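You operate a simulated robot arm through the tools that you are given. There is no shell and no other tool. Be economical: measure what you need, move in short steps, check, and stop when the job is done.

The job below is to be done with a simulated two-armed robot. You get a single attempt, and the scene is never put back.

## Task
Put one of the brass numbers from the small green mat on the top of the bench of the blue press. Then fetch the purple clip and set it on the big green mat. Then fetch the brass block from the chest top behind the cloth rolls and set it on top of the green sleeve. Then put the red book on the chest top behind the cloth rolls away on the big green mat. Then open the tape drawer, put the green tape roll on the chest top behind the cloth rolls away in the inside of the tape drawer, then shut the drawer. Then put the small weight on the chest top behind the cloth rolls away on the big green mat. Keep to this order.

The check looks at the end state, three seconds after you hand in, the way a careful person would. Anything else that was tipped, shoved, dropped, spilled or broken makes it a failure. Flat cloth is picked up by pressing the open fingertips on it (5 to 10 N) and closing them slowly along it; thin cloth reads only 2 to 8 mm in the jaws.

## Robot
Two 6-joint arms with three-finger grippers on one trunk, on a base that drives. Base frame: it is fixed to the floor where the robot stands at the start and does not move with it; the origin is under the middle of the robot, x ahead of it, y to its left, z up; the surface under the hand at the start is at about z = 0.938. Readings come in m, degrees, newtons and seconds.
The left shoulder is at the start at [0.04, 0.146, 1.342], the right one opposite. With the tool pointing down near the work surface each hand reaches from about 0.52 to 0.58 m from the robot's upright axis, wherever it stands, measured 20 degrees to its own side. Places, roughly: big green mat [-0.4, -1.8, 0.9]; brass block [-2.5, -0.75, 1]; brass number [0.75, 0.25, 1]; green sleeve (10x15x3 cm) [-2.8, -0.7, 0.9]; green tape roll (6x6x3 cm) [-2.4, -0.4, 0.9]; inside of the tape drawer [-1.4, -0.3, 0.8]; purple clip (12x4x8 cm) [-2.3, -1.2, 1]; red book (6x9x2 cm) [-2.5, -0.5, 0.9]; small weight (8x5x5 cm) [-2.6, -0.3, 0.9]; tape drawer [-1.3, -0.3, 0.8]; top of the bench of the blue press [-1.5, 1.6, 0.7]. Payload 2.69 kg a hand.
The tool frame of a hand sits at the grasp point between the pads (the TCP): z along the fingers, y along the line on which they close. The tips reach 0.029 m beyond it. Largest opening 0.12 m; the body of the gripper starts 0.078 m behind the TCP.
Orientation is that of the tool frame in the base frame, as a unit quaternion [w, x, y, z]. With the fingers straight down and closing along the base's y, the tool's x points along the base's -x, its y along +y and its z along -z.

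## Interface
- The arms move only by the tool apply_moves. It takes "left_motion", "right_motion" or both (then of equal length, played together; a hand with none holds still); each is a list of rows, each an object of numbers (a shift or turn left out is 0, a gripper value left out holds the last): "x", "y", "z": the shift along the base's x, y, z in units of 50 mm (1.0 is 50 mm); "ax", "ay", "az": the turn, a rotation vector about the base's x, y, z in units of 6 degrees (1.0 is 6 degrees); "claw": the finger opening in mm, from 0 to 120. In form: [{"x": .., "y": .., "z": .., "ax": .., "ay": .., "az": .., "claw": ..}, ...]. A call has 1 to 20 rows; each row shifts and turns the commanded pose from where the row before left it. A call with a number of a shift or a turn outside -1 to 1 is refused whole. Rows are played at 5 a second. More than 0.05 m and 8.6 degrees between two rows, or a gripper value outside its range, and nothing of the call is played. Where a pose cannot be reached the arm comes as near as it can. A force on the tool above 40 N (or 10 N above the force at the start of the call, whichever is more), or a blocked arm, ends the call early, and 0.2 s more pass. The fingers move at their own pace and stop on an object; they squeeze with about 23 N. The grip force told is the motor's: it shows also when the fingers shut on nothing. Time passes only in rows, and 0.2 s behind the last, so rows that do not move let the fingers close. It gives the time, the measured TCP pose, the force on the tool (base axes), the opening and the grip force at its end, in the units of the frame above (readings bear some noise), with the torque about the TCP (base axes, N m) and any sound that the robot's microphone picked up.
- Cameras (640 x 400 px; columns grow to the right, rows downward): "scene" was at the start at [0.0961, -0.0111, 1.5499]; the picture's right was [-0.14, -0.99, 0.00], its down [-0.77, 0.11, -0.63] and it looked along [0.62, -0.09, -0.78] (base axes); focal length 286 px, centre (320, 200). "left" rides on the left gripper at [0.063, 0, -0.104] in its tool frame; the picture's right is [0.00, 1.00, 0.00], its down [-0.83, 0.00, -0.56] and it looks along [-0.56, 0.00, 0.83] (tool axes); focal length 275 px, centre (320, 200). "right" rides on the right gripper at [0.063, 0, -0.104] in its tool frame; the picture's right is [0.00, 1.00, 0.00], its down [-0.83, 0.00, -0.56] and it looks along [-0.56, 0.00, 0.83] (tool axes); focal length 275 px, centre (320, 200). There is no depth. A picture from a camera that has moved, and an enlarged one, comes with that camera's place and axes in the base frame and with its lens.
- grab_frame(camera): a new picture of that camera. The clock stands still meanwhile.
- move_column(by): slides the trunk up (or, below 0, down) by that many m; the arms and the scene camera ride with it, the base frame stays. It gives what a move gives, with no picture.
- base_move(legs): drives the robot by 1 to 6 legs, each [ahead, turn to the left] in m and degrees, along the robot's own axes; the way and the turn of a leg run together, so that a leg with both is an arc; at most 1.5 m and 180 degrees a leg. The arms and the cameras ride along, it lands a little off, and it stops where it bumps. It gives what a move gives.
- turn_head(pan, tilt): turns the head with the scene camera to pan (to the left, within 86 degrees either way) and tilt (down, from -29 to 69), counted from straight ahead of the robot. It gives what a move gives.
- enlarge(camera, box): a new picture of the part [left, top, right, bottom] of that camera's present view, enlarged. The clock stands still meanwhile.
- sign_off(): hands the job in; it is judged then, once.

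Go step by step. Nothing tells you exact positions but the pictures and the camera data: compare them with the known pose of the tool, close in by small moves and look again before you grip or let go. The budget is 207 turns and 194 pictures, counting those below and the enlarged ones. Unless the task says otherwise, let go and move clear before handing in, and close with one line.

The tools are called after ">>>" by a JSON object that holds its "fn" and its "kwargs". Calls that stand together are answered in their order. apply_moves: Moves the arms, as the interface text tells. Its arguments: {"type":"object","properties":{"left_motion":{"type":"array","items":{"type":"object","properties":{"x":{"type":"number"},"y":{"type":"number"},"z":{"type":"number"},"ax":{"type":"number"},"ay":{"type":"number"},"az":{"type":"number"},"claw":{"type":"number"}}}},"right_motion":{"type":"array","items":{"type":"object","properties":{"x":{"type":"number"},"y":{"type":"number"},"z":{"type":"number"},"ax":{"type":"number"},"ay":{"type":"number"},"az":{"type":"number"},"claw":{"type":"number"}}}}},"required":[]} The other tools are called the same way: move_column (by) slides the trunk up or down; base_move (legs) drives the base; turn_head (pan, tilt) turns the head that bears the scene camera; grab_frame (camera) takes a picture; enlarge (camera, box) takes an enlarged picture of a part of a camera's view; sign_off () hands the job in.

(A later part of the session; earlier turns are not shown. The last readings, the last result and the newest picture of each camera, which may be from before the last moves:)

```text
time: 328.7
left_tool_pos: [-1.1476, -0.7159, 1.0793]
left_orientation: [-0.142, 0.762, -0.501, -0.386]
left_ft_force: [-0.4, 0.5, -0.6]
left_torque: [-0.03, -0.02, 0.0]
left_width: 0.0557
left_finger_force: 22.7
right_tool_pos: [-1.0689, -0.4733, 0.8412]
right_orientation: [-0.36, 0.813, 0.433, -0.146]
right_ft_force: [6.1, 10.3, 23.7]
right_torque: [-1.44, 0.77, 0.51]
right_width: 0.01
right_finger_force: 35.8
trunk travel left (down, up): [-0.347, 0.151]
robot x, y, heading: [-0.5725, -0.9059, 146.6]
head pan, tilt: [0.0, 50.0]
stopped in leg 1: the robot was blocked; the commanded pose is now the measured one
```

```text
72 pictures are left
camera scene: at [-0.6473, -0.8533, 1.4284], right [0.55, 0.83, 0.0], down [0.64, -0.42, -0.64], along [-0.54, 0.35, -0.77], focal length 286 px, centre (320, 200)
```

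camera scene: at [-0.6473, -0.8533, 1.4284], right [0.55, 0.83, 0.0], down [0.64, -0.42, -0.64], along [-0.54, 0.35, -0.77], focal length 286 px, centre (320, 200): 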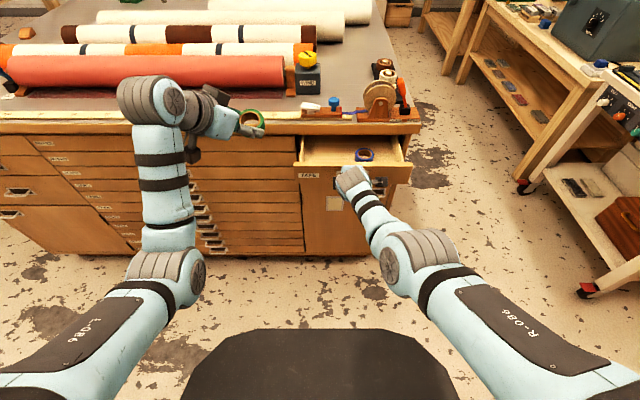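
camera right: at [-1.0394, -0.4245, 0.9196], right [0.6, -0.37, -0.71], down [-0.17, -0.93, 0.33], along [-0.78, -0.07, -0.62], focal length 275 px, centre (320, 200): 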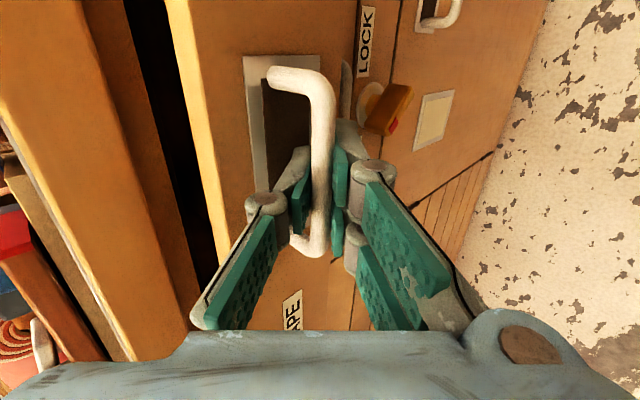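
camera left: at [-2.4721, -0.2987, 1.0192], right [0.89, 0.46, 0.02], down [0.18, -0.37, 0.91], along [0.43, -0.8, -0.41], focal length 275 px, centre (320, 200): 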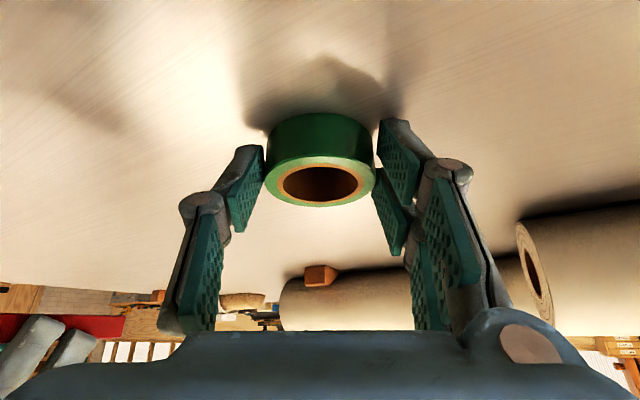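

The drawer is open ~14 cm (a blue tape lies inside) and the base has met something behind, so I stop pulling. Release the pull and withdraw the right hand.

>>> {"fn": "apply_moves", "kwargs": {"right_motion": [{"claw": 30}, {"claw": 42}, {}, {"x": 0.35, "y": -0.28, "z": 0.42}, {"x": 0.35, "y": -0.28, "z": 0.42}, {"x": 0.2, "y": -0.1, "z": 0.6}, {}]}}

>>> {"fn": "grab_frame", "kwargs": {"camera": "scene"}}

>>> {"fn": "grab_frame", "kwargs": {"camera": "left"}}

```text
time: 330.5
left_tool_pos: [-1.1493, -0.7168, 1.078]
left_orientation: [-0.142, 0.762, -0.5, -0.386]
left_ft_force: [0.7, -0.7, -0.9]
left_torque: [0.01, -0.01, 0.01]
left_width: 0.0559
left_finger_force: 23.0
right_tool_pos: [-1.0063, -0.4595, 0.9152]
right_orientation: [-0.385, 0.812, 0.424, -0.111]
right_ft_force: [0.5, -0.3, 0.7]
right_torque: [0.0, 0.0, 0.02]
right_width: 0.0419
right_finger_force: 0.0
trunk travel left (down, up): [-0.347, 0.151]
robot x, y, heading: [-0.568, -0.9077, 146.9]
head pan, tilt: [0.0, 50.0]
stopped in row 7 (right hand): the arm was blocked; the commanded pose is now the measured one
```

```text
71 pictures are left
camera scene: at [-0.6498, -0.8542, 1.4283], right [0.55, 0.84, 0.0], down [0.64, -0.42, -0.64], along [-0.54, 0.35, -0.77], focal length 286 px, centre (320, 200)
```

scene: 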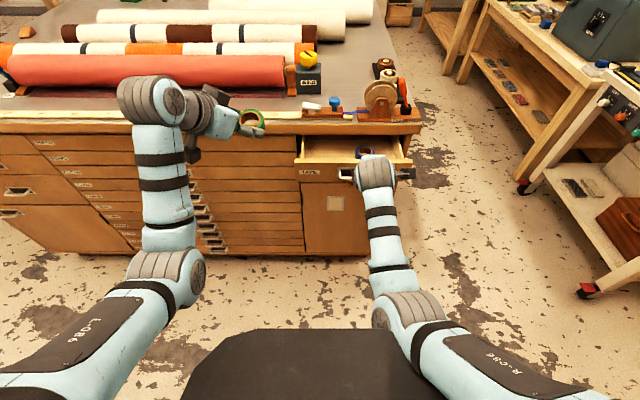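

```text
70 pictures are left
camera left: at [-1.091, -0.8223, 1.1008], right [-0.87, -0.46, 0.17], down [0.08, 0.21, 0.97], along [-0.48, 0.87, -0.14], focal length 275 px, centre (320, 200)
```

left: 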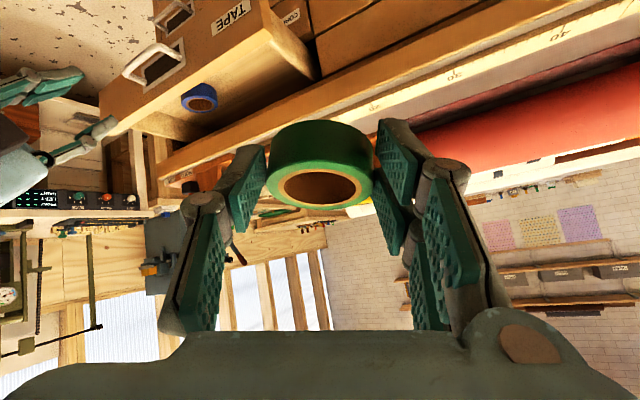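

The green roll is still held. I'll move the right hand up and right out of the way and level the roll again in the left hand.

>>> {"fn": "apply_moves", "kwargs": {"right_motion": [{"z": 0.6}, {"z": 0.6}, {"x": 0.44, "y": 0.67}, {"x": 0.44, "y": 0.67}, {"z": 0.5}, {}], "left_motion": [{"ax": -0.5635, "ay": -0.826}, {"ax": -0.5635, "ay": -0.826}, {"ax": -0.5635, "ay": -0.826}, {}, {}, {}]}}

>>> {"fn": "grab_frame", "kwargs": {"camera": "scene"}}

```text
time: 331.9
left_tool_pos: [-1.149, -0.7192, 1.0785]
left_orientation: [-0.138, 0.815, -0.51, -0.238]
left_ft_force: [0.1, -1.0, -0.1]
left_torque: [0.01, -0.01, 0.01]
left_width: 0.0561
left_finger_force: 22.9
right_tool_pos: [-0.966, -0.399, 0.9989]
right_orientation: [-0.382, 0.813, 0.426, -0.112]
right_ft_force: [-0.3, 0.2, 0.1]
right_torque: [-0.05, 0.02, 0.0]
right_width: 0.0419
right_finger_force: 0.0
trunk travel left (down, up): [-0.347, 0.151]
robot x, y, heading: [-0.5676, -0.9131, 146.7]
head pan, tilt: [0.0, 50.0]
```

```text
69 pictures are left
camera scene: at [-0.6501, -0.8545, 1.4283], right [0.55, 0.84, 0.0], down [0.64, -0.42, -0.64], along [-0.54, 0.35, -0.77], focal length 286 px, centre (320, 200)
```

scene: 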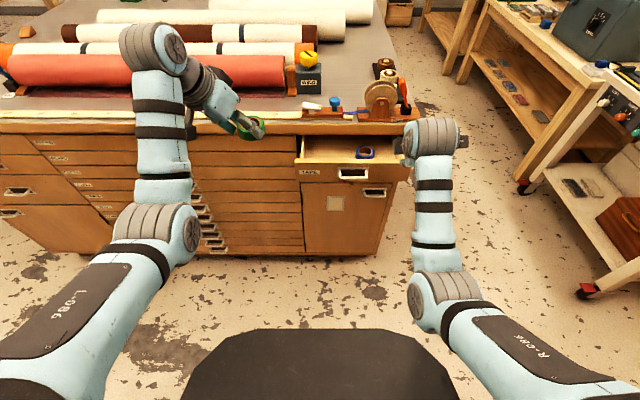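

Roll forward 0.13 m so the left hand can reach into the drawer.

>>> {"fn": "base_move", "kwargs": {"legs": [[0.13, 0]]}}

>>> {"fn": "enlarge", "kwargs": {"camera": "scene", "box": [220, 90, 440, 230]}}

```text
time: 333.1
left_tool_pos: [-1.2561, -0.6484, 1.079]
left_orientation: [-0.137, 0.815, -0.509, -0.24]
left_ft_force: [0.6, 0.7, -0.8]
left_torque: [0.01, -0.01, 0.0]
left_width: 0.0561
left_finger_force: 23.0
right_tool_pos: [-1.0737, -0.3284, 0.9987]
right_orientation: [-0.383, 0.811, 0.428, -0.114]
right_ft_force: [0.0, 0.3, 0.5]
right_torque: [0.03, -0.01, 0.0]
right_width: 0.0422
right_finger_force: 0.1
trunk travel left (down, up): [-0.347, 0.151]
robot x, y, heading: [-0.6767, -0.8391, 146.6]
head pan, tilt: [0.0, 50.0]
```

```text
2.86 times, centred on (330, 160) of scene
camera zoom: at [-0.7555, -0.7849, 1.4285], right [0.55, 0.84, 0.0], down [0.64, -0.42, -0.64], along [-0.54, 0.35, -0.76], focal length 818 px, centre (291, 314)
```

zoom: 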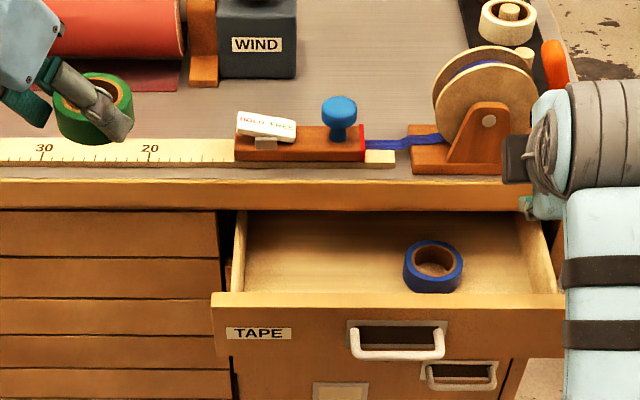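

The drawer's left half is free. I'll roll 3 cm ahead and bring the roll above the spot (-1.20, -0.462).

>>> {"fn": "base_move", "kwargs": {"legs": [[0.03, 0]]}}

>>> {"fn": "apply_moves", "kwargs": {"left_motion": [{"x": 0.425, "y": 0.8}, {"x": 0.425, "y": 0.8}, {"x": 0.425, "y": 0.8}, {"x": 0.425, "y": 0.8}, {}]}}

>>> {"fn": "grab_frame", "kwargs": {"camera": "left"}}

>>> {"fn": "enlarge", "kwargs": {"camera": "scene", "box": [220, 90, 440, 230]}}

```text
time: 334.0
left_tool_pos: [-1.2789, -0.6341, 1.0809]
left_orientation: [-0.138, 0.814, -0.51, -0.241]
left_ft_force: [0.8, -0.2, 0.1]
left_torque: [-0.01, 0.02, 0.05]
left_width: 0.0557
left_finger_force: 22.7
right_tool_pos: [-1.0952, -0.3137, 1.0011]
right_orientation: [-0.383, 0.812, 0.426, -0.114]
right_ft_force: [0.7, -0.9, 0.3]
right_torque: [0.01, 0.01, 0.0]
right_width: 0.0419
right_finger_force: 0.0
trunk travel left (down, up): [-0.347, 0.151]
robot x, y, heading: [-0.7024, -0.8207, 146.7]
head pan, tilt: [0.0, 50.0]
```

```text
time: 335.2
left_tool_pos: [-1.1975, -0.4706, 1.0793]
left_orientation: [-0.138, 0.815, -0.509, -0.239]
left_ft_force: [-0.3, -0.7, -0.6]
left_torque: [0.02, -0.01, -0.04]
left_width: 0.0559
left_finger_force: 23.0
right_tool_pos: [-1.099, -0.3109, 0.9985]
right_orientation: [-0.382, 0.812, 0.426, -0.114]
right_ft_force: [0.4, -0.4, 0.3]
right_torque: [0.0, 0.0, 0.0]
right_width: 0.0418
right_finger_force: 0.1
trunk travel left (down, up): [-0.347, 0.151]
robot x, y, heading: [-0.7041, -0.8217, 146.8]
head pan, tilt: [0.0, 50.0]
```

```text
67 pictures are left
camera left: at [-1.1496, -0.5692, 1.1327], right [-0.9, -0.44, 0.02], down [-0.16, 0.38, 0.91], along [-0.41, 0.81, -0.41], focal length 275 px, centre (320, 200)
```

left: 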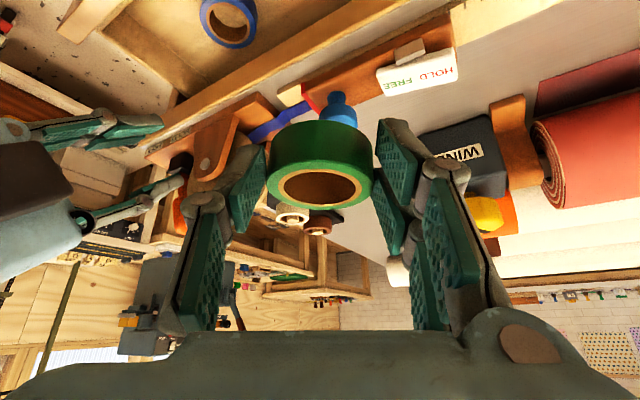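

```text
2.86 times, centred on (330, 160) of scene
camera zoom: at [-0.783, -0.7673, 1.4283], right [0.55, 0.84, 0.0], down [0.64, -0.42, -0.64], along [-0.54, 0.35, -0.77], focal length 818 px, centre (291, 314)
```

zoom: 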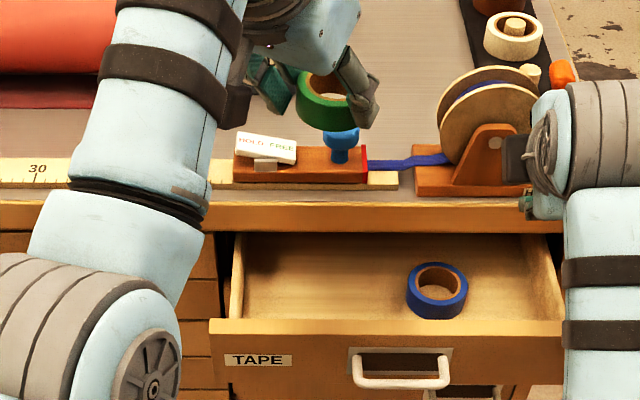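

The roll projects well inside the open part of the drawer. Shift 8 mm outward and descend partway.

>>> {"fn": "apply_moves", "kwargs": {"left_motion": [{"x": 0.14, "y": -0.1, "z": -0.6}, {"z": -0.8}, {"z": -0.8}, {"z": -0.4}, {}]}}

>>> {"fn": "enlarge", "kwargs": {"camera": "scene", "box": [220, 90, 440, 230]}}

>>> {"fn": "grab_frame", "kwargs": {"camera": "left"}}

```text
time: 336.4
left_tool_pos: [-1.1966, -0.4804, 0.9509]
left_orientation: [-0.135, 0.815, -0.507, -0.245]
left_ft_force: [-2.7, 0.0, 15.5]
left_torque: [0.51, 0.59, 0.07]
left_width: 0.0556
left_finger_force: 22.6
right_tool_pos: [-1.098, -0.3124, 1.0005]
right_orientation: [-0.383, 0.812, 0.426, -0.113]
right_ft_force: [-0.3, 0.4, 0.0]
right_torque: [0.0, -0.01, 0.04]
right_width: 0.042
right_finger_force: 0.0
trunk travel left (down, up): [-0.347, 0.151]
robot x, y, heading: [-0.7015, -0.8211, 146.7]
head pan, tilt: [0.0, 50.0]
```

```text
2.86 times, centred on (330, 160) of scene
camera zoom: at [-0.7812, -0.7685, 1.4286], right [0.55, 0.84, 0.0], down [0.64, -0.42, -0.64], along [-0.54, 0.35, -0.76], focal length 818 px, centre (291, 314)
```

zoom: 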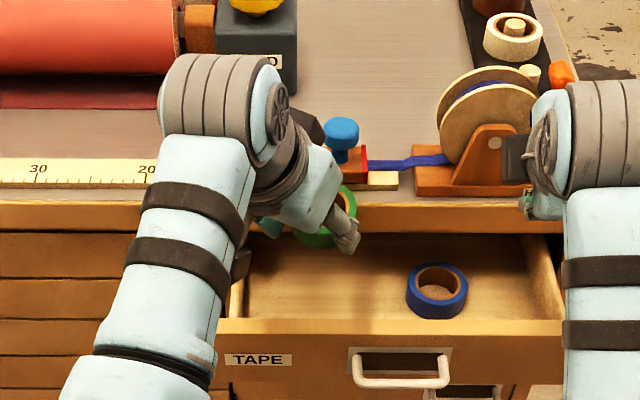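

```text
64 pictures are left
camera left: at [-1.1461, -0.5771, 1.0055], right [-0.89, -0.45, 0.03], down [-0.16, 0.37, 0.91], along [-0.42, 0.81, -0.4], focal length 275 px, centre (320, 200)
```

left: 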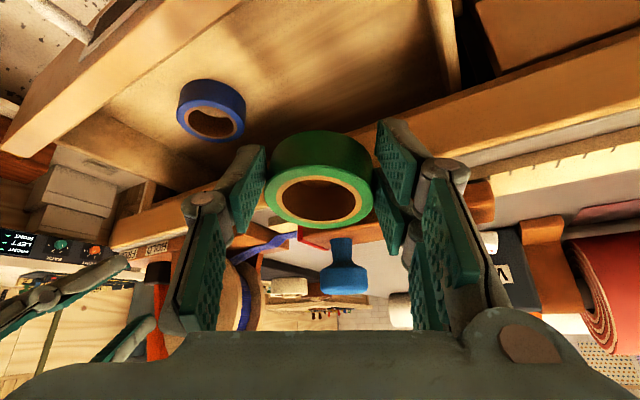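

The roll's far rim touched the chest's top edge lightly (computed from the torque). I'll lift, shift 14 mm outward, and descend again in smaller steps.

>>> {"fn": "apply_moves", "kwargs": {"left_motion": [{"z": 0.5}, {"x": 0.24, "y": -0.155}, {}, {"z": -0.4}, {"z": -0.2}, {"z": -0.2}, {}]}}

>>> {"fn": "enlarge", "kwargs": {"camera": "scene", "box": [270, 120, 390, 200]}}

```text
time: 338.0
left_tool_pos: [-1.1955, -0.4913, 0.9361]
left_orientation: [-0.133, 0.816, -0.507, -0.245]
left_ft_force: [2.8, -3.7, 10.8]
left_torque: [0.33, 0.41, 0.02]
left_width: 0.0539
left_finger_force: 22.9
left hand out of reach, approached as far as the arm can: row 2
right_tool_pos: [-1.0975, -0.3124, 0.9999]
right_orientation: [-0.383, 0.812, 0.426, -0.115]
right_ft_force: [0.1, 0.9, -0.7]
right_torque: [-0.01, 0.02, -0.01]
right_width: 0.042
right_finger_force: 0.0
trunk travel left (down, up): [-0.347, 0.151]
robot x, y, heading: [-0.7067, -0.8249, 146.8]
head pan, tilt: [0.0, 50.0]
```

```text
5.00 times, centred on (330, 160) of scene
camera zoom: at [-0.781, -0.7682, 1.4285], right [0.55, 0.84, 0.0], down [0.64, -0.42, -0.64], along [-0.54, 0.35, -0.76], focal length 1431 px, centre (270, 400)
```

zoom: 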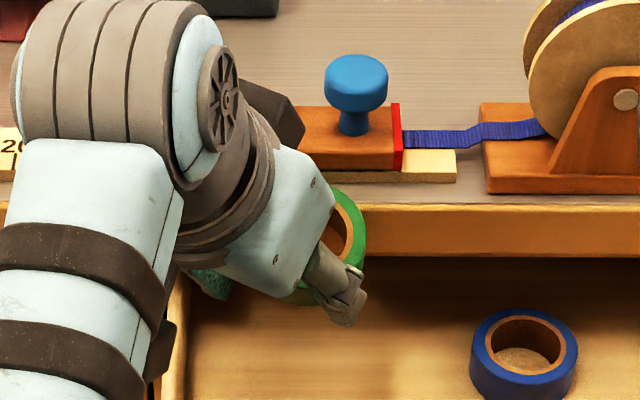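

The arm can't come closer at this tilt, so I'll lift and back the base 3.5 cm instead.

>>> {"fn": "apply_moves", "kwargs": {"left_motion": [{"z": 0.5}, {"z": 0.5}, {}]}}

>>> {"fn": "base_move", "kwargs": {"legs": [[-0.035, 0]]}}

>>> {"fn": "apply_moves", "kwargs": {"left_motion": [{"z": -0.4}, {"z": -0.3}, {}]}}

>>> {"fn": "enlarge", "kwargs": {"camera": "scene", "box": [270, 110, 390, 190]}}

>>> {"fn": "grab_frame", "kwargs": {"camera": "left"}}

```text
time: 338.8
left_tool_pos: [-1.1947, -0.4922, 0.9818]
left_orientation: [-0.134, 0.817, -0.507, -0.239]
left_ft_force: [0.0, -0.9, 0.3]
left_torque: [0.04, -0.02, 0.0]
left_width: 0.0533
left_finger_force: 23.0
right_tool_pos: [-1.0991, -0.3109, 0.9984]
right_orientation: [-0.381, 0.812, 0.427, -0.114]
right_ft_force: [0.4, -0.2, 0.0]
right_torque: [-0.01, 0.0, -0.01]
right_width: 0.0419
right_finger_force: 0.0
trunk travel left (down, up): [-0.347, 0.151]
robot x, y, heading: [-0.7053, -0.8214, 146.8]
head pan, tilt: [0.0, 50.0]
```

```text
time: 339.6
left_tool_pos: [-1.1709, -0.5076, 0.9787]
left_orientation: [-0.133, 0.818, -0.507, -0.237]
left_ft_force: [-1.1, 0.3, -1.5]
left_torque: [0.0, -0.06, -0.04]
left_width: 0.0532
left_finger_force: 23.2
right_tool_pos: [-1.0745, -0.3274, 0.9952]
right_orientation: [-0.379, 0.813, 0.428, -0.113]
right_ft_force: [0.3, 0.7, -0.8]
right_torque: [0.01, -0.05, -0.01]
right_width: 0.042
right_finger_force: 0.1
trunk travel left (down, up): [-0.347, 0.151]
robot x, y, heading: [-0.6762, -0.8373, 146.8]
head pan, tilt: [0.0, 50.0]
```

```text
time: 340.4
left_tool_pos: [-1.169, -0.5125, 0.9479]
left_orientation: [-0.132, 0.818, -0.505, -0.242]
left_ft_force: [-0.6, -0.1, -0.4]
left_torque: [-0.03, -0.01, -0.02]
left_width: 0.0531
left_finger_force: 23.1
right_tool_pos: [-1.0696, -0.3305, 0.9985]
right_orientation: [-0.382, 0.812, 0.426, -0.113]
right_ft_force: [0.4, 0.8, -0.5]
right_torque: [-0.01, 0.01, -0.02]
right_width: 0.0422
right_finger_force: 0.1
trunk travel left (down, up): [-0.347, 0.151]
robot x, y, heading: [-0.6767, -0.8371, 147.0]
head pan, tilt: [0.0, 50.0]
```

```text
5.00 times, centred on (330, 150) of scene
camera zoom: at [-0.7539, -0.7858, 1.4284], right [0.55, 0.84, 0.0], down [0.64, -0.42, -0.64], along [-0.54, 0.35, -0.77], focal length 1431 px, centre (270, 450)
```

zoom: 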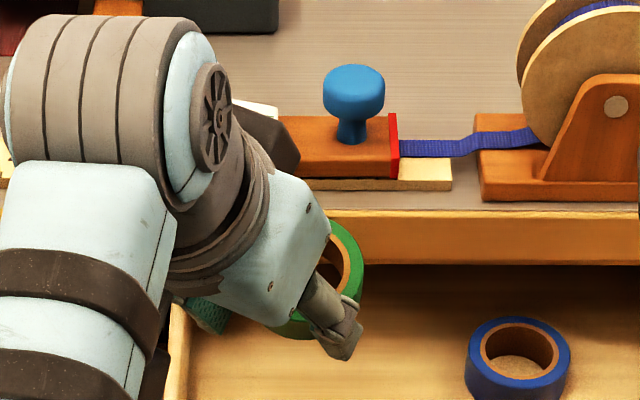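

```text
61 pictures are left
camera left: at [-1.1191, -0.609, 1.0015], right [-0.89, -0.45, 0.03], down [-0.16, 0.38, 0.91], along [-0.42, 0.81, -0.41], focal length 275 px, centre (320, 200)
```

left: 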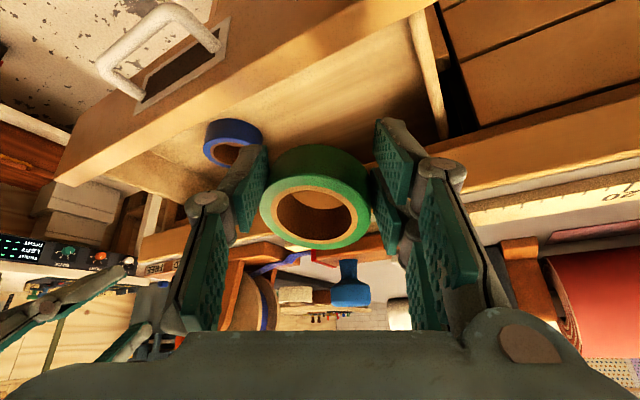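

Now there's ~2 cm clearance on both sides. Descend into the drawer.

>>> {"fn": "apply_moves", "kwargs": {"left_motion": [{"z": -0.3}, {"z": -0.3}, {"z": -0.3}, {}]}}

>>> {"fn": "grab_frame", "kwargs": {"camera": "left"}}

```text
time: 341.4
left_tool_pos: [-1.1675, -0.5124, 0.9053]
left_orientation: [-0.133, 0.817, -0.506, -0.245]
left_ft_force: [-1.0, 0.2, 20.1]
left_torque: [0.4, -0.5, -0.1]
left_width: 0.0533
left_finger_force: 23.4
right_tool_pos: [-1.069, -0.3308, 1.0]
right_orientation: [-0.383, 0.812, 0.426, -0.114]
right_ft_force: [-0.2, 0.7, 0.5]
right_torque: [0.01, -0.01, -0.02]
right_width: 0.0421
right_finger_force: 0.1
trunk travel left (down, up): [-0.347, 0.151]
robot x, y, heading: [-0.6743, -0.8362, 146.8]
head pan, tilt: [0.0, 50.0]
```

```text
60 pictures are left
camera left: at [-1.1173, -0.6094, 0.959], right [-0.89, -0.45, 0.03], down [-0.16, 0.38, 0.91], along [-0.42, 0.81, -0.41], focal length 275 px, centre (320, 200)
```

left: 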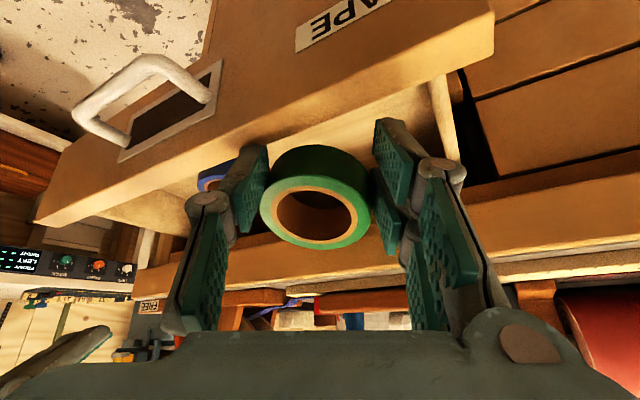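

The right finger touched the drawer front's rim because the jaws are skewed 28°. I'll lift, yaw the hand 30° to square it with the drawer, shift 2 cm right, and retry.

>>> {"fn": "apply_moves", "kwargs": {"left_motion": [{"z": 0.5}, {"z": 0.3}, {"az": 1}, {"az": 1}, {"az": 1}, {"az": 1}, {"az": 0.8}, {"x": 0.14, "y": 0.4}, {}]}}

>>> {"fn": "grab_frame", "kwargs": {"camera": "left"}}

>>> {"fn": "enlarge", "kwargs": {"camera": "scene", "box": [270, 110, 390, 190]}}

```text
time: 343.4
left_tool_pos: [-1.2058, -0.4988, 0.9364]
left_orientation: [-0.071, 0.917, -0.288, -0.266]
left_ft_force: [4.6, 0.7, 7.1]
left_torque: [0.37, 0.22, -0.24]
left_width: 0.0517
left_finger_force: 23.5
left hand out of reach, approached as far as the arm can: row 3, 4, 5, 6, 7, 8
right_tool_pos: [-1.0685, -0.33, 1.0005]
right_orientation: [-0.381, 0.812, 0.427, -0.114]
right_ft_force: [-0.7, 0.7, -0.5]
right_torque: [-0.01, 0.03, -0.01]
right_width: 0.042
right_finger_force: 0.0
trunk travel left (down, up): [-0.347, 0.151]
robot x, y, heading: [-0.6754, -0.8394, 146.6]
head pan, tilt: [0.0, 50.0]
```

```text
59 pictures are left
camera left: at [-1.117, -0.5614, 0.9918], right [-0.57, -0.82, 0.03], down [-0.32, 0.25, 0.91], along [-0.76, 0.51, -0.41], focal length 275 px, centre (320, 200)
```

left: 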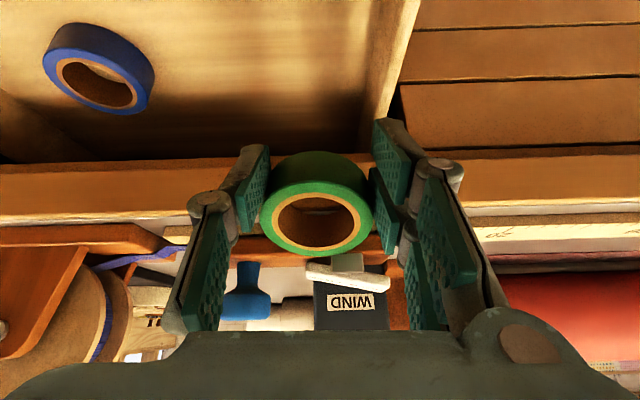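

```text
5.00 times, centred on (330, 150) of scene
camera zoom: at [-0.7518, -0.7863, 1.4286], right [0.55, 0.84, 0.0], down [0.64, -0.42, -0.64], along [-0.54, 0.35, -0.76], focal length 1431 px, centre (270, 450)
```

zoom: 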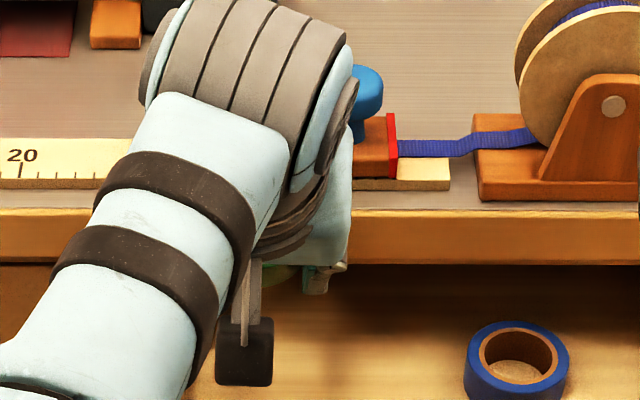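

Square now, but the arm's minimum reach pushed it forward onto the chest edge. Lift and back the base 4.5 cm.

>>> {"fn": "apply_moves", "kwargs": {"left_motion": [{"z": 0.6}, {}]}}

>>> {"fn": "base_move", "kwargs": {"legs": [[-0.045, 0]]}}

>>> {"fn": "apply_moves", "kwargs": {"left_motion": [{"x": 0.22, "y": 0.33}, {"z": -0.4}, {}]}}

>>> {"fn": "grab_frame", "kwargs": {"camera": "left"}}

```text
time: 344.0
left_tool_pos: [-1.2132, -0.5017, 0.9642]
left_orientation: [-0.071, 0.918, -0.288, -0.264]
left_ft_force: [0.1, -0.3, -0.3]
left_torque: [0.0, -0.06, 0.01]
left_width: 0.0512
left_finger_force: 23.5
left hand out of reach, approached as far as the arm can: row 1
right_tool_pos: [-1.0719, -0.329, 0.9981]
right_orientation: [-0.381, 0.813, 0.426, -0.113]
right_ft_force: [-0.3, -0.7, 0.1]
right_torque: [-0.01, -0.01, -0.02]
right_width: 0.0422
right_finger_force: 0.1
trunk travel left (down, up): [-0.347, 0.151]
robot x, y, heading: [-0.6761, -0.8376, 146.5]
head pan, tilt: [0.0, 50.0]
```

```text
time: 344.9
left_tool_pos: [-1.1805, -0.5232, 0.9599]
left_orientation: [-0.07, 0.918, -0.289, -0.262]
left_ft_force: [-0.4, 1.0, -0.5]
left_torque: [-0.03, -0.01, 0.0]
left_width: 0.0511
left_finger_force: 23.3
right_tool_pos: [-1.0389, -0.3521, 0.9947]
right_orientation: [-0.378, 0.813, 0.428, -0.112]
right_ft_force: [-0.2, 1.2, -0.4]
right_torque: [-0.06, -0.02, -0.02]
right_width: 0.0422
right_finger_force: 0.1
trunk travel left (down, up): [-0.347, 0.151]
robot x, y, heading: [-0.6385, -0.8634, 146.7]
head pan, tilt: [0.0, 50.0]
```

```text
time: 345.7
left_tool_pos: [-1.1747, -0.5159, 0.948]
left_orientation: [-0.071, 0.918, -0.288, -0.265]
left_ft_force: [-0.3, -0.2, -0.6]
left_torque: [0.01, -0.02, 0.01]
left_width: 0.0512
left_finger_force: 23.2
left hand out of reach, approached as far as the arm can: row 1, 2
right_tool_pos: [-1.0333, -0.3551, 0.9986]
right_orientation: [-0.381, 0.812, 0.426, -0.114]
right_ft_force: [-0.2, 0.2, 0.9]
right_torque: [-0.02, -0.01, -0.05]
right_width: 0.0419
right_finger_force: 0.0
trunk travel left (down, up): [-0.347, 0.151]
robot x, y, heading: [-0.6398, -0.8616, 146.8]
head pan, tilt: [0.0, 50.0]
```

```text
57 pictures are left
camera left: at [-1.0842, -0.5769, 1.0028], right [-0.57, -0.82, 0.03], down [-0.33, 0.25, 0.91], along [-0.76, 0.51, -0.41], focal length 275 px, centre (320, 200)
```

left: 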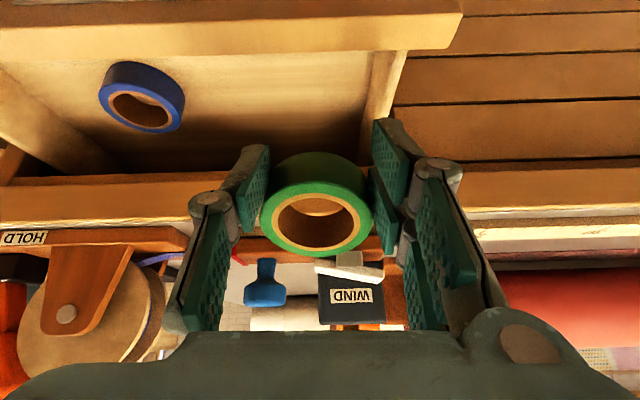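

I need 2 cm further outward and 2 cm to the right; do it with the base (back 2 cm, turn 2° right).

>>> {"fn": "base_move", "kwargs": {"legs": [[-0.022, 0], [0, -2.2]]}}

>>> {"fn": "grab_frame", "kwargs": {"camera": "left"}}

```text
time: 346.9
left_tool_pos: [-1.1415, -0.5097, 0.9482]
left_orientation: [-0.076, 0.912, -0.305, -0.265]
left_ft_force: [0.1, 0.2, -0.4]
left_torque: [0.0, -0.02, 0.03]
left_width: 0.0505
left_finger_force: 23.2
right_tool_pos: [-0.9949, -0.3534, 0.998]
right_orientation: [-0.384, 0.82, 0.411, -0.105]
right_ft_force: [-0.7, -0.1, 0.5]
right_torque: [0.03, -0.03, 0.0]
right_width: 0.042
right_finger_force: 0.0
trunk travel left (down, up): [-0.347, 0.151]
robot x, y, heading: [-0.6182, -0.8735, 144.6]
head pan, tilt: [0.0, 50.0]
```

```text
56 pictures are left
camera left: at [-1.0544, -0.5732, 1.0032], right [-0.6, -0.8, 0.03], down [-0.32, 0.27, 0.91], along [-0.74, 0.54, -0.41], focal length 275 px, centre (320, 200)
```

left: 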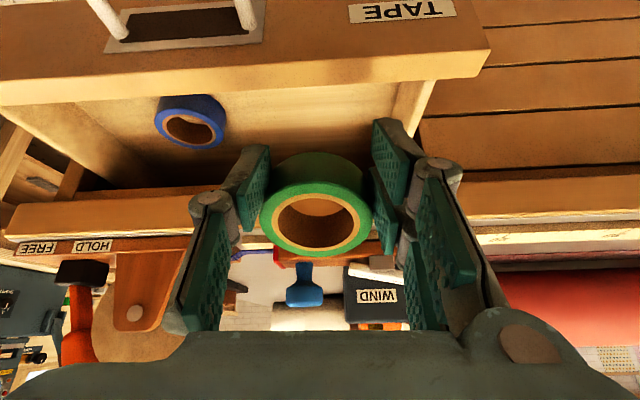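

Clearance now looks ~1.5 cm all round. Descend in small steps.

>>> {"fn": "apply_moves", "kwargs": {"left_motion": [{"z": -0.3}, {"z": -0.3}, {"z": -0.3}, {}]}}

>>> {"fn": "grab_frame", "kwargs": {"camera": "left"}}

```text
time: 347.9
left_tool_pos: [-1.1383, -0.5184, 0.9053]
left_orientation: [-0.075, 0.911, -0.305, -0.266]
left_ft_force: [1.0, -0.6, 11.5]
left_torque: [-0.29, 0.18, -0.01]
left_width: 0.0508
left_finger_force: 23.2
left hand out of reach, approached as far as the arm can: row 2
right_tool_pos: [-0.9938, -0.3525, 0.9995]
right_orientation: [-0.384, 0.82, 0.41, -0.107]
right_ft_force: [0.9, -0.5, 0.2]
right_torque: [0.0, -0.01, 0.03]
right_width: 0.0422
right_finger_force: 0.1
trunk travel left (down, up): [-0.347, 0.151]
robot x, y, heading: [-0.6183, -0.8755, 144.7]
head pan, tilt: [0.0, 50.0]
```

```text
55 pictures are left
camera left: at [-1.0505, -0.5812, 0.9599], right [-0.6, -0.8, 0.03], down [-0.31, 0.27, 0.91], along [-0.74, 0.54, -0.41], focal length 275 px, centre (320, 200)
```

left: 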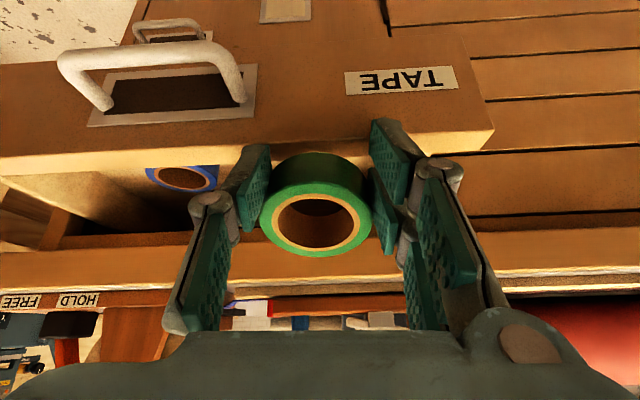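

The finger tips touch the drawer front's rim; I need ~1.8 cm further in. Lift 1.5 cm, shift in, descend.

>>> {"fn": "apply_moves", "kwargs": {"left_motion": [{"z": 0.3}, {"x": -0.3, "y": 0.2}, {}, {"z": -0.3}, {"z": -0.2}, {}]}}

>>> {"fn": "grab_frame", "kwargs": {"camera": "left"}}

```text
time: 349.5
left_tool_pos: [-1.1479, -0.5195, 0.9053]
left_orientation: [-0.08, 0.909, -0.303, -0.273]
left_ft_force: [-1.8, -2.3, 23.2]
left_torque: [0.23, -0.05, -0.06]
left_width: 0.0513
left_finger_force: 23.1
left hand out of reach, approached as far as the arm can: row 2, 4
right_tool_pos: [-0.9941, -0.3528, 0.9982]
right_orientation: [-0.383, 0.82, 0.411, -0.106]
right_ft_force: [0.0, 0.1, -0.3]
right_torque: [-0.01, 0.0, 0.01]
right_width: 0.0418
right_finger_force: 0.1
trunk travel left (down, up): [-0.347, 0.151]
robot x, y, heading: [-0.6192, -0.8754, 144.7]
head pan, tilt: [0.0, 50.0]
stopped in row 6 (left hand): the force on the tool passed its limit at 41 N (the readings are from after the stop); the commanded pose is now the measured one
```

```text
54 pictures are left
camera left: at [-1.0609, -0.5849, 0.9575], right [-0.6, -0.8, 0.02], down [-0.3, 0.25, 0.92], along [-0.74, 0.54, -0.39], focal length 275 px, centre (320, 200)
```

left: 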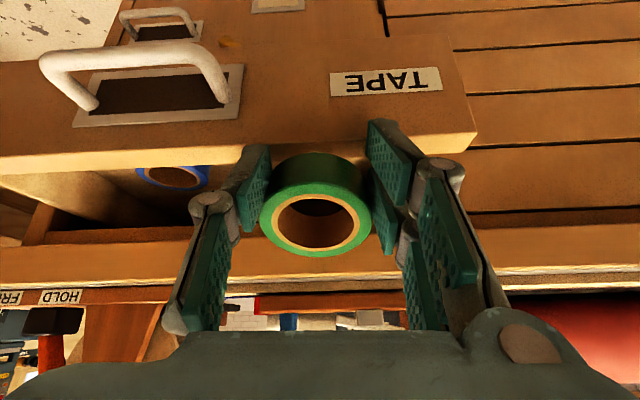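

The arm's narrow reach band pulls it back as it descends. I'll lift, roll the base in 2.5 cm, then descend with the trunk instead.

>>> {"fn": "apply_moves", "kwargs": {"left_motion": [{"z": 0.4}, {"z": 0.3}, {}]}}

>>> {"fn": "base_move", "kwargs": {"legs": [[0.02, 0]]}}

>>> {"fn": "grab_frame", "kwargs": {"camera": "left"}}

```text
time: 350.3
left_tool_pos: [-1.1506, -0.5163, 0.9348]
left_orientation: [-0.077, 0.911, -0.304, -0.267]
left_ft_force: [-0.6, 0.6, -0.6]
left_torque: [0.0, -0.03, -0.01]
left_width: 0.0499
left_finger_force: 22.8
left hand out of reach, approached as far as the arm can: row 2
right_tool_pos: [-0.9957, -0.3529, 0.9978]
right_orientation: [-0.383, 0.82, 0.412, -0.106]
right_ft_force: [0.2, -0.3, -0.3]
right_torque: [0.02, -0.02, 0.01]
right_width: 0.0418
right_finger_force: 0.1
trunk travel left (down, up): [-0.347, 0.151]
robot x, y, heading: [-0.6196, -0.8754, 144.7]
head pan, tilt: [0.0, 50.0]
```

```text
time: 351.1
left_tool_pos: [-1.1648, -0.5063, 0.9372]
left_orientation: [-0.077, 0.91, -0.304, -0.269]
left_ft_force: [-0.3, -0.2, 0.0]
left_torque: [-0.01, 0.0, -0.03]
left_width: 0.0503
left_finger_force: 23.0
right_tool_pos: [-1.0078, -0.3434, 1.0015]
right_orientation: [-0.385, 0.819, 0.411, -0.107]
right_ft_force: [-0.4, 0.1, 0.4]
right_torque: [0.04, 0.01, 0.01]
right_width: 0.0422
right_finger_force: 0.0
trunk travel left (down, up): [-0.347, 0.151]
robot x, y, heading: [-0.6338, -0.866, 144.5]
head pan, tilt: [0.0, 50.0]
```

```text
53 pictures are left
camera left: at [-1.0762, -0.5713, 0.9912], right [-0.6, -0.8, 0.03], down [-0.31, 0.26, 0.92], along [-0.74, 0.54, -0.4], focal length 275 px, centre (320, 200)
```

left: 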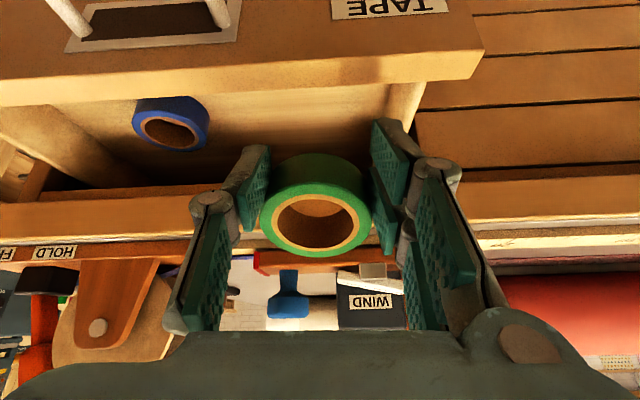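

>>> {"fn": "base_move", "kwargs": {"legs": [[-0.008, 0], [0, -1.2]]}}

>>> {"fn": "move_column", "kwargs": {"by": -0.03}}

>>> {"fn": "grab_frame", "kwargs": {"camera": "left"}}

>>> {"fn": "enlarge", "kwargs": {"camera": "scene", "box": [270, 110, 390, 190]}}

```text
time: 352.1
left_tool_pos: [-1.1512, -0.4978, 0.9355]
left_orientation: [-0.081, 0.908, -0.314, -0.267]
left_ft_force: [-0.9, 0.5, -0.1]
left_torque: [0.03, -0.03, 0.02]
left_width: 0.0502
left_finger_force: 22.6
right_tool_pos: [-0.994, -0.3379, 0.9986]
right_orientation: [-0.385, 0.825, 0.402, -0.102]
right_ft_force: [0.6, -0.6, 0.0]
right_torque: [-0.02, 0.01, -0.02]
right_width: 0.042
right_finger_force: 0.0
trunk travel left (down, up): [-0.347, 0.151]
robot x, y, heading: [-0.6296, -0.8681, 143.6]
head pan, tilt: [0.0, 50.0]
```

```text
time: 352.9
left_tool_pos: [-1.1502, -0.4994, 0.9114]
left_orientation: [-0.08, 0.907, -0.313, -0.271]
left_ft_force: [0.2, -1.4, 27.1]
left_torque: [-0.76, 0.41, 0.32]
left_width: 0.0502
left_finger_force: 23.2
right_tool_pos: [-0.9903, -0.3395, 0.9702]
right_orientation: [-0.387, 0.823, 0.402, -0.104]
right_ft_force: [-0.6, 0.2, 0.6]
right_torque: [0.01, 0.02, -0.02]
right_width: 0.042
right_finger_force: 0.0
trunk travel left (down, up): [-0.317, 0.181]
robot x, y, heading: [-0.6307, -0.869, 143.5]
head pan, tilt: [0.0, 50.0]
```

```text
52 pictures are left
camera left: at [-1.0634, -0.5666, 0.9634], right [-0.62, -0.79, 0.03], down [-0.3, 0.26, 0.92], along [-0.73, 0.56, -0.4], focal length 275 px, centre (320, 200)
```

left: 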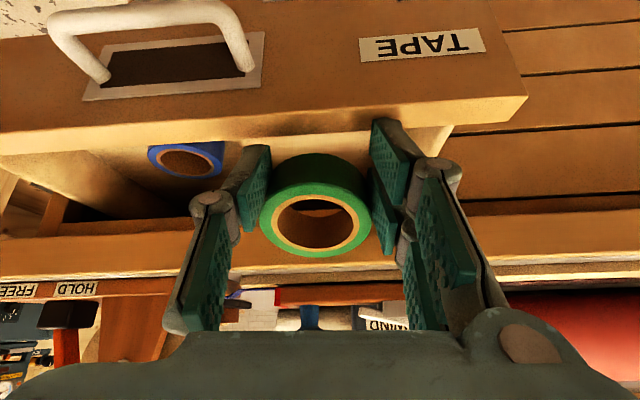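

```text
5.00 times, centred on (330, 150) of scene
camera zoom: at [-0.6992, -0.8145, 1.399], right [0.6, 0.8, 0.0], down [0.61, -0.46, -0.65], along [-0.52, 0.39, -0.76], focal length 1431 px, centre (270, 450)
```

zoom: 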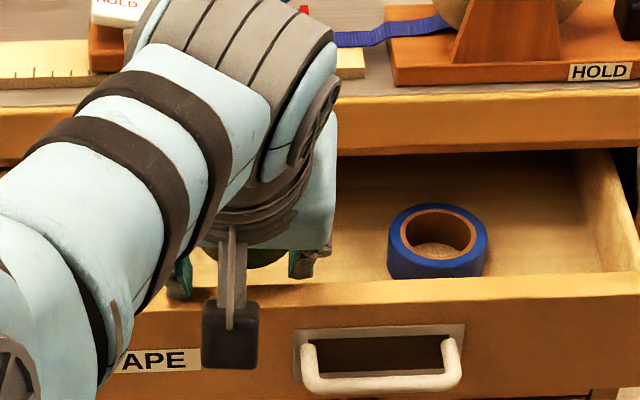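

The fingers sit on the drawer front's inner rim while ~4 cm remain on the chest side. Raise a little, roll in 2.2 cm, lower by the trunk.

>>> {"fn": "move_column", "kwargs": {"by": 0.025}}

>>> {"fn": "base_move", "kwargs": {"legs": [[0.025, 0]]}}

>>> {"fn": "move_column", "kwargs": {"by": -0.03}}

>>> {"fn": "enlarge", "kwargs": {"camera": "scene", "box": [270, 110, 390, 190]}}

```text
time: 353.6
left_tool_pos: [-1.151, -0.4994, 0.9297]
left_orientation: [-0.08, 0.908, -0.314, -0.266]
left_ft_force: [0.0, -0.2, -0.1]
left_torque: [-0.01, -0.04, 0.02]
left_width: 0.0504
left_finger_force: 22.2
right_tool_pos: [-0.9923, -0.3387, 0.9925]
right_orientation: [-0.385, 0.825, 0.402, -0.103]
right_ft_force: [0.1, -0.5, -0.3]
right_torque: [0.02, 0.01, -0.07]
right_width: 0.042
right_finger_force: 0.1
trunk travel left (down, up): [-0.342, 0.156]
robot x, y, heading: [-0.6262, -0.8696, 143.4]
head pan, tilt: [0.0, 50.0]
```

```text
time: 354.4
left_tool_pos: [-1.1705, -0.4852, 0.9315]
left_orientation: [-0.081, 0.907, -0.314, -0.269]
left_ft_force: [0.9, 0.0, -0.1]
left_torque: [-0.04, 0.0, 0.02]
left_width: 0.0505
left_finger_force: 23.1
right_tool_pos: [-1.0107, -0.3239, 0.9968]
right_orientation: [-0.386, 0.824, 0.402, -0.103]
right_ft_force: [-0.4, -1.4, 0.3]
right_torque: [0.01, 0.0, 0.0]
right_width: 0.0422
right_finger_force: 0.1
trunk travel left (down, up): [-0.342, 0.156]
robot x, y, heading: [-0.6519, -0.8551, 143.6]
head pan, tilt: [0.0, 50.0]
```

```text
time: 355.2
left_tool_pos: [-1.1732, -0.4824, 0.8999]
left_orientation: [-0.08, 0.908, -0.314, -0.267]
left_ft_force: [0.2, 0.0, -0.8]
left_torque: [-0.01, 0.0, 0.02]
left_width: 0.0503
left_finger_force: 23.6
right_tool_pos: [-1.0144, -0.3216, 0.9635]
right_orientation: [-0.385, 0.825, 0.401, -0.102]
right_ft_force: [-0.2, -0.2, 0.1]
right_torque: [0.02, -0.04, -0.04]
right_width: 0.0423
right_finger_force: 0.1
trunk travel left (down, up): [-0.312, 0.186]
robot x, y, heading: [-0.6464, -0.8583, 143.4]
head pan, tilt: [0.0, 50.0]
```

```text
5.00 times, centred on (330, 150) of scene
camera zoom: at [-0.7255, -0.7953, 1.3933], right [0.6, 0.8, 0.0], down [0.62, -0.46, -0.64], along [-0.52, 0.38, -0.77], focal length 1431 px, centre (270, 450)
```

zoom: 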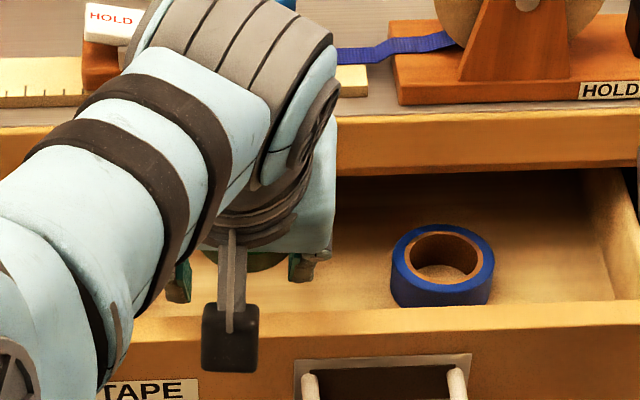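

Inside with no contact. Lower further.

>>> {"fn": "move_column", "kwargs": {"by": -0.018}}

>>> {"fn": "grab_frame", "kwargs": {"camera": "left"}}

```text
time: 355.8
left_tool_pos: [-1.1737, -0.4819, 0.882]
left_orientation: [-0.08, 0.908, -0.314, -0.267]
left_ft_force: [-0.4, -0.1, -0.2]
left_torque: [0.01, 0.0, 0.0]
left_width: 0.0503
left_finger_force: 23.3
right_tool_pos: [-1.0131, -0.3222, 0.9452]
right_orientation: [-0.384, 0.825, 0.402, -0.102]
right_ft_force: [0.3, -0.7, 0.5]
right_torque: [-0.01, -0.02, 0.01]
right_width: 0.0418
right_finger_force: 0.0
trunk travel left (down, up): [-0.294, 0.204]
robot x, y, heading: [-0.6471, -0.8564, 143.5]
head pan, tilt: [0.0, 50.0]
```

```text
49 pictures are left
camera left: at [-1.0869, -0.5493, 0.9362], right [-0.62, -0.79, 0.03], down [-0.31, 0.27, 0.91], along [-0.73, 0.55, -0.41], focal length 275 px, centre (320, 200)
```

left: 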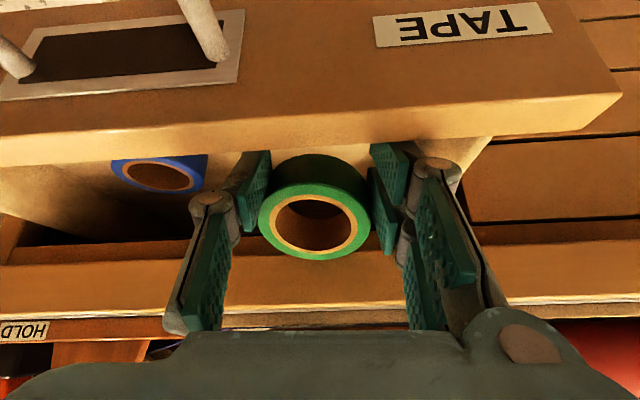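

>>> {"fn": "move_column", "kwargs": {"by": -0.012}}

>>> {"fn": "move_column", "kwargs": {"by": -0.008}}

```text
time: 356.4
left_tool_pos: [-1.1738, -0.4836, 0.8699]
left_orientation: [-0.081, 0.908, -0.314, -0.267]
left_ft_force: [1.0, 0.6, -1.0]
left_torque: [0.01, -0.03, -0.02]
left_width: 0.0504
left_finger_force: 23.2
right_tool_pos: [-1.0136, -0.3218, 0.9343]
right_orientation: [-0.385, 0.825, 0.401, -0.103]
right_ft_force: [0.1, -0.5, -0.1]
right_torque: [0.03, 0.02, 0.03]
right_width: 0.0419
right_finger_force: 0.1
trunk travel left (down, up): [-0.282, 0.216]
robot x, y, heading: [-0.6456, -0.8516, 143.2]
head pan, tilt: [0.0, 50.0]
```

```text
time: 357.0
left_tool_pos: [-1.1731, -0.4831, 0.8612]
left_orientation: [-0.08, 0.908, -0.314, -0.267]
left_ft_force: [0.2, -0.3, -1.0]
left_torque: [-0.01, -0.02, -0.04]
left_width: 0.0501
left_finger_force: 22.7
right_tool_pos: [-1.0125, -0.3215, 0.9251]
right_orientation: [-0.384, 0.825, 0.402, -0.101]
right_ft_force: [-0.1, 0.2, -1.2]
right_torque: [-0.03, -0.02, -0.02]
right_width: 0.0421
right_finger_force: 0.0
trunk travel left (down, up): [-0.274, 0.224]
robot x, y, heading: [-0.6491, -0.854, 143.2]
head pan, tilt: [0.0, 50.0]
```

Still no contact, but the right hand is getting low near the drawer's front; raise it first, then continue.

>>> {"fn": "apply_moves", "kwargs": {"right_motion": [{"z": 0.5}, {"z": 0.5}, {"x": 0.2, "y": 0.3, "z": 0.3}, {}]}}

>>> {"fn": "move_column", "kwargs": {"by": -0.008}}

>>> {"fn": "grab_frame", "kwargs": {"camera": "left"}}

```text
time: 358.0
left_tool_pos: [-1.1746, -0.4828, 0.8628]
left_orientation: [-0.08, 0.908, -0.314, -0.267]
left_ft_force: [0.3, -0.3, -0.3]
left_torque: [0.02, -0.03, -0.01]
left_width: 0.05
left_finger_force: 22.9
right_tool_pos: [-1.0034, -0.3079, 0.9906]
right_orientation: [-0.384, 0.825, 0.401, -0.102]
right_ft_force: [-0.2, -0.2, -0.1]
right_torque: [0.0, 0.01, 0.03]
right_width: 0.0417
right_finger_force: 0.0
trunk travel left (down, up): [-0.274, 0.224]
robot x, y, heading: [-0.6491, -0.8534, 143.4]
head pan, tilt: [0.0, 50.0]
```

```text
time: 358.6
left_tool_pos: [-1.171, -0.4847, 0.8626]
left_orientation: [-0.081, 0.906, -0.313, -0.273]
left_ft_force: [-1.1, -2.9, 38.1]
left_torque: [-1.73, -0.34, -0.03]
left_width: 0.0499
left_finger_force: 23.0
right_tool_pos: [-0.9996, -0.3101, 0.986]
right_orientation: [-0.387, 0.824, 0.401, -0.103]
right_ft_force: [-0.4, -0.7, -0.5]
right_torque: [-0.02, -0.03, -0.01]
right_width: 0.0421
right_finger_force: 0.0
trunk travel left (down, up): [-0.266, 0.232]
robot x, y, heading: [-0.647, -0.8551, 143.3]
head pan, tilt: [0.0, 50.0]
```

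```text
48 pictures are left
camera left: at [-1.0842, -0.5515, 0.9145], right [-0.62, -0.79, 0.03], down [-0.3, 0.26, 0.92], along [-0.73, 0.56, -0.39], focal length 275 px, centre (320, 200)
```

left: 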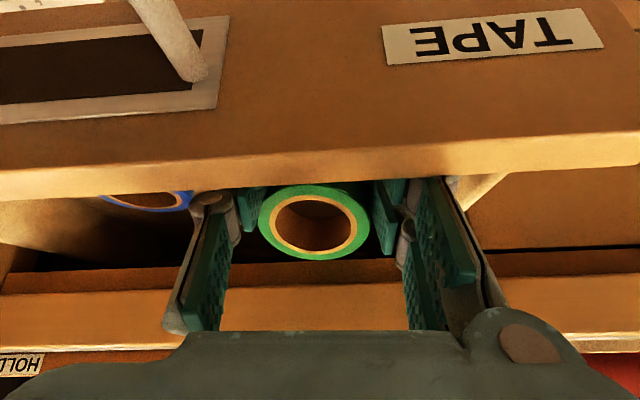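

A knuckle now rests on the drawer front, so this is as low as it goes; the roll is within about a centimetre of the floor. Ease up 6 mm and release.

>>> {"fn": "move_column", "kwargs": {"by": 0.006}}

>>> {"fn": "apply_moves", "kwargs": {"left_motion": [{"claw": 56}, {"claw": 62}, {"claw": 66}, {}, {}]}}

>>> {"fn": "grab_frame", "kwargs": {"camera": "left"}}

```text
time: 359.1
left_tool_pos: [-1.1715, -0.4844, 0.8613]
left_orientation: [-0.08, 0.908, -0.314, -0.267]
left_ft_force: [-2.4, -2.0, 18.0]
left_torque: [-0.8, -0.2, -0.02]
left_width: 0.0501
left_finger_force: 22.9
right_tool_pos: [-1.0019, -0.3084, 0.9899]
right_orientation: [-0.386, 0.824, 0.402, -0.103]
right_ft_force: [-0.5, 0.3, 0.5]
right_torque: [-0.03, -0.02, -0.02]
right_width: 0.042
right_finger_force: 0.1
trunk travel left (down, up): [-0.272, 0.226]
robot x, y, heading: [-0.6494, -0.853, 143.2]
head pan, tilt: [0.0, 50.0]
```

```text
time: 360.3
left_tool_pos: [-1.1711, -0.4838, 0.8605]
left_orientation: [-0.079, 0.908, -0.314, -0.267]
left_ft_force: [1.9, 2.9, 6.6]
left_torque: [-0.34, -0.01, 0.12]
left_width: 0.0645
left_finger_force: 0.0
right_tool_pos: [-1.0032, -0.3072, 0.9894]
right_orientation: [-0.384, 0.825, 0.402, -0.103]
right_ft_force: [-0.6, -0.1, 0.5]
right_torque: [-0.01, 0.0, 0.04]
right_width: 0.0421
right_finger_force: 0.0
trunk travel left (down, up): [-0.272, 0.226]
robot x, y, heading: [-0.6481, -0.8516, 143.8]
head pan, tilt: [0.0, 50.0]
```

```text
47 pictures are left
camera left: at [-1.0857, -0.5497, 0.915], right [-0.61, -0.79, 0.03], down [-0.3, 0.27, 0.91], along [-0.73, 0.55, -0.4], focal length 275 px, centre (320, 200)
```

left: 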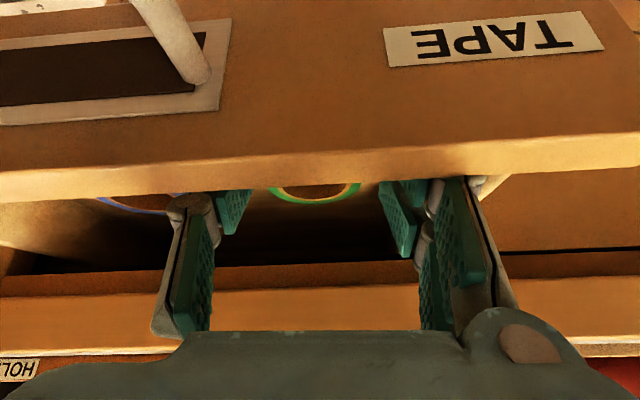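

The roll dropped flat onto the drawer floor. Raise the trunk and check.

>>> {"fn": "move_column", "kwargs": {"by": 0.12}}

>>> {"fn": "enlarge", "kwargs": {"camera": "scene", "box": [220, 90, 440, 230]}}

```text
time: 361.8
left_tool_pos: [-1.1724, -0.4826, 0.9794]
left_orientation: [-0.08, 0.908, -0.314, -0.266]
left_ft_force: [-0.5, -0.6, -0.8]
left_torque: [0.0, 0.0, -0.03]
left_width: 0.0659
left_finger_force: 0.0
right_tool_pos: [-1.005, -0.3066, 1.1082]
right_orientation: [-0.384, 0.825, 0.402, -0.101]
right_ft_force: [-0.1, -0.2, -0.4]
right_torque: [0.02, -0.01, 0.01]
right_width: 0.0419
right_finger_force: 0.0
trunk travel left (down, up): [-0.392, 0.106]
robot x, y, heading: [-0.6497, -0.8539, 143.2]
head pan, tilt: [0.0, 50.0]
```

```text
2.86 times, centred on (330, 160) of scene
camera zoom: at [-0.7252, -0.7954, 1.4737], right [0.6, 0.8, 0.0], down [0.61, -0.46, -0.64], along [-0.52, 0.38, -0.77], focal length 818 px, centre (291, 314)
```

zoom: 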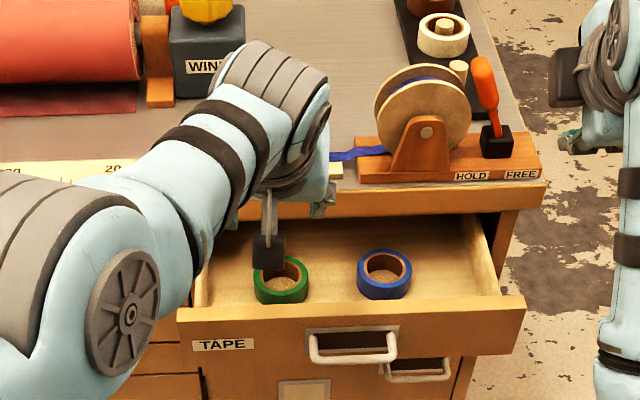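

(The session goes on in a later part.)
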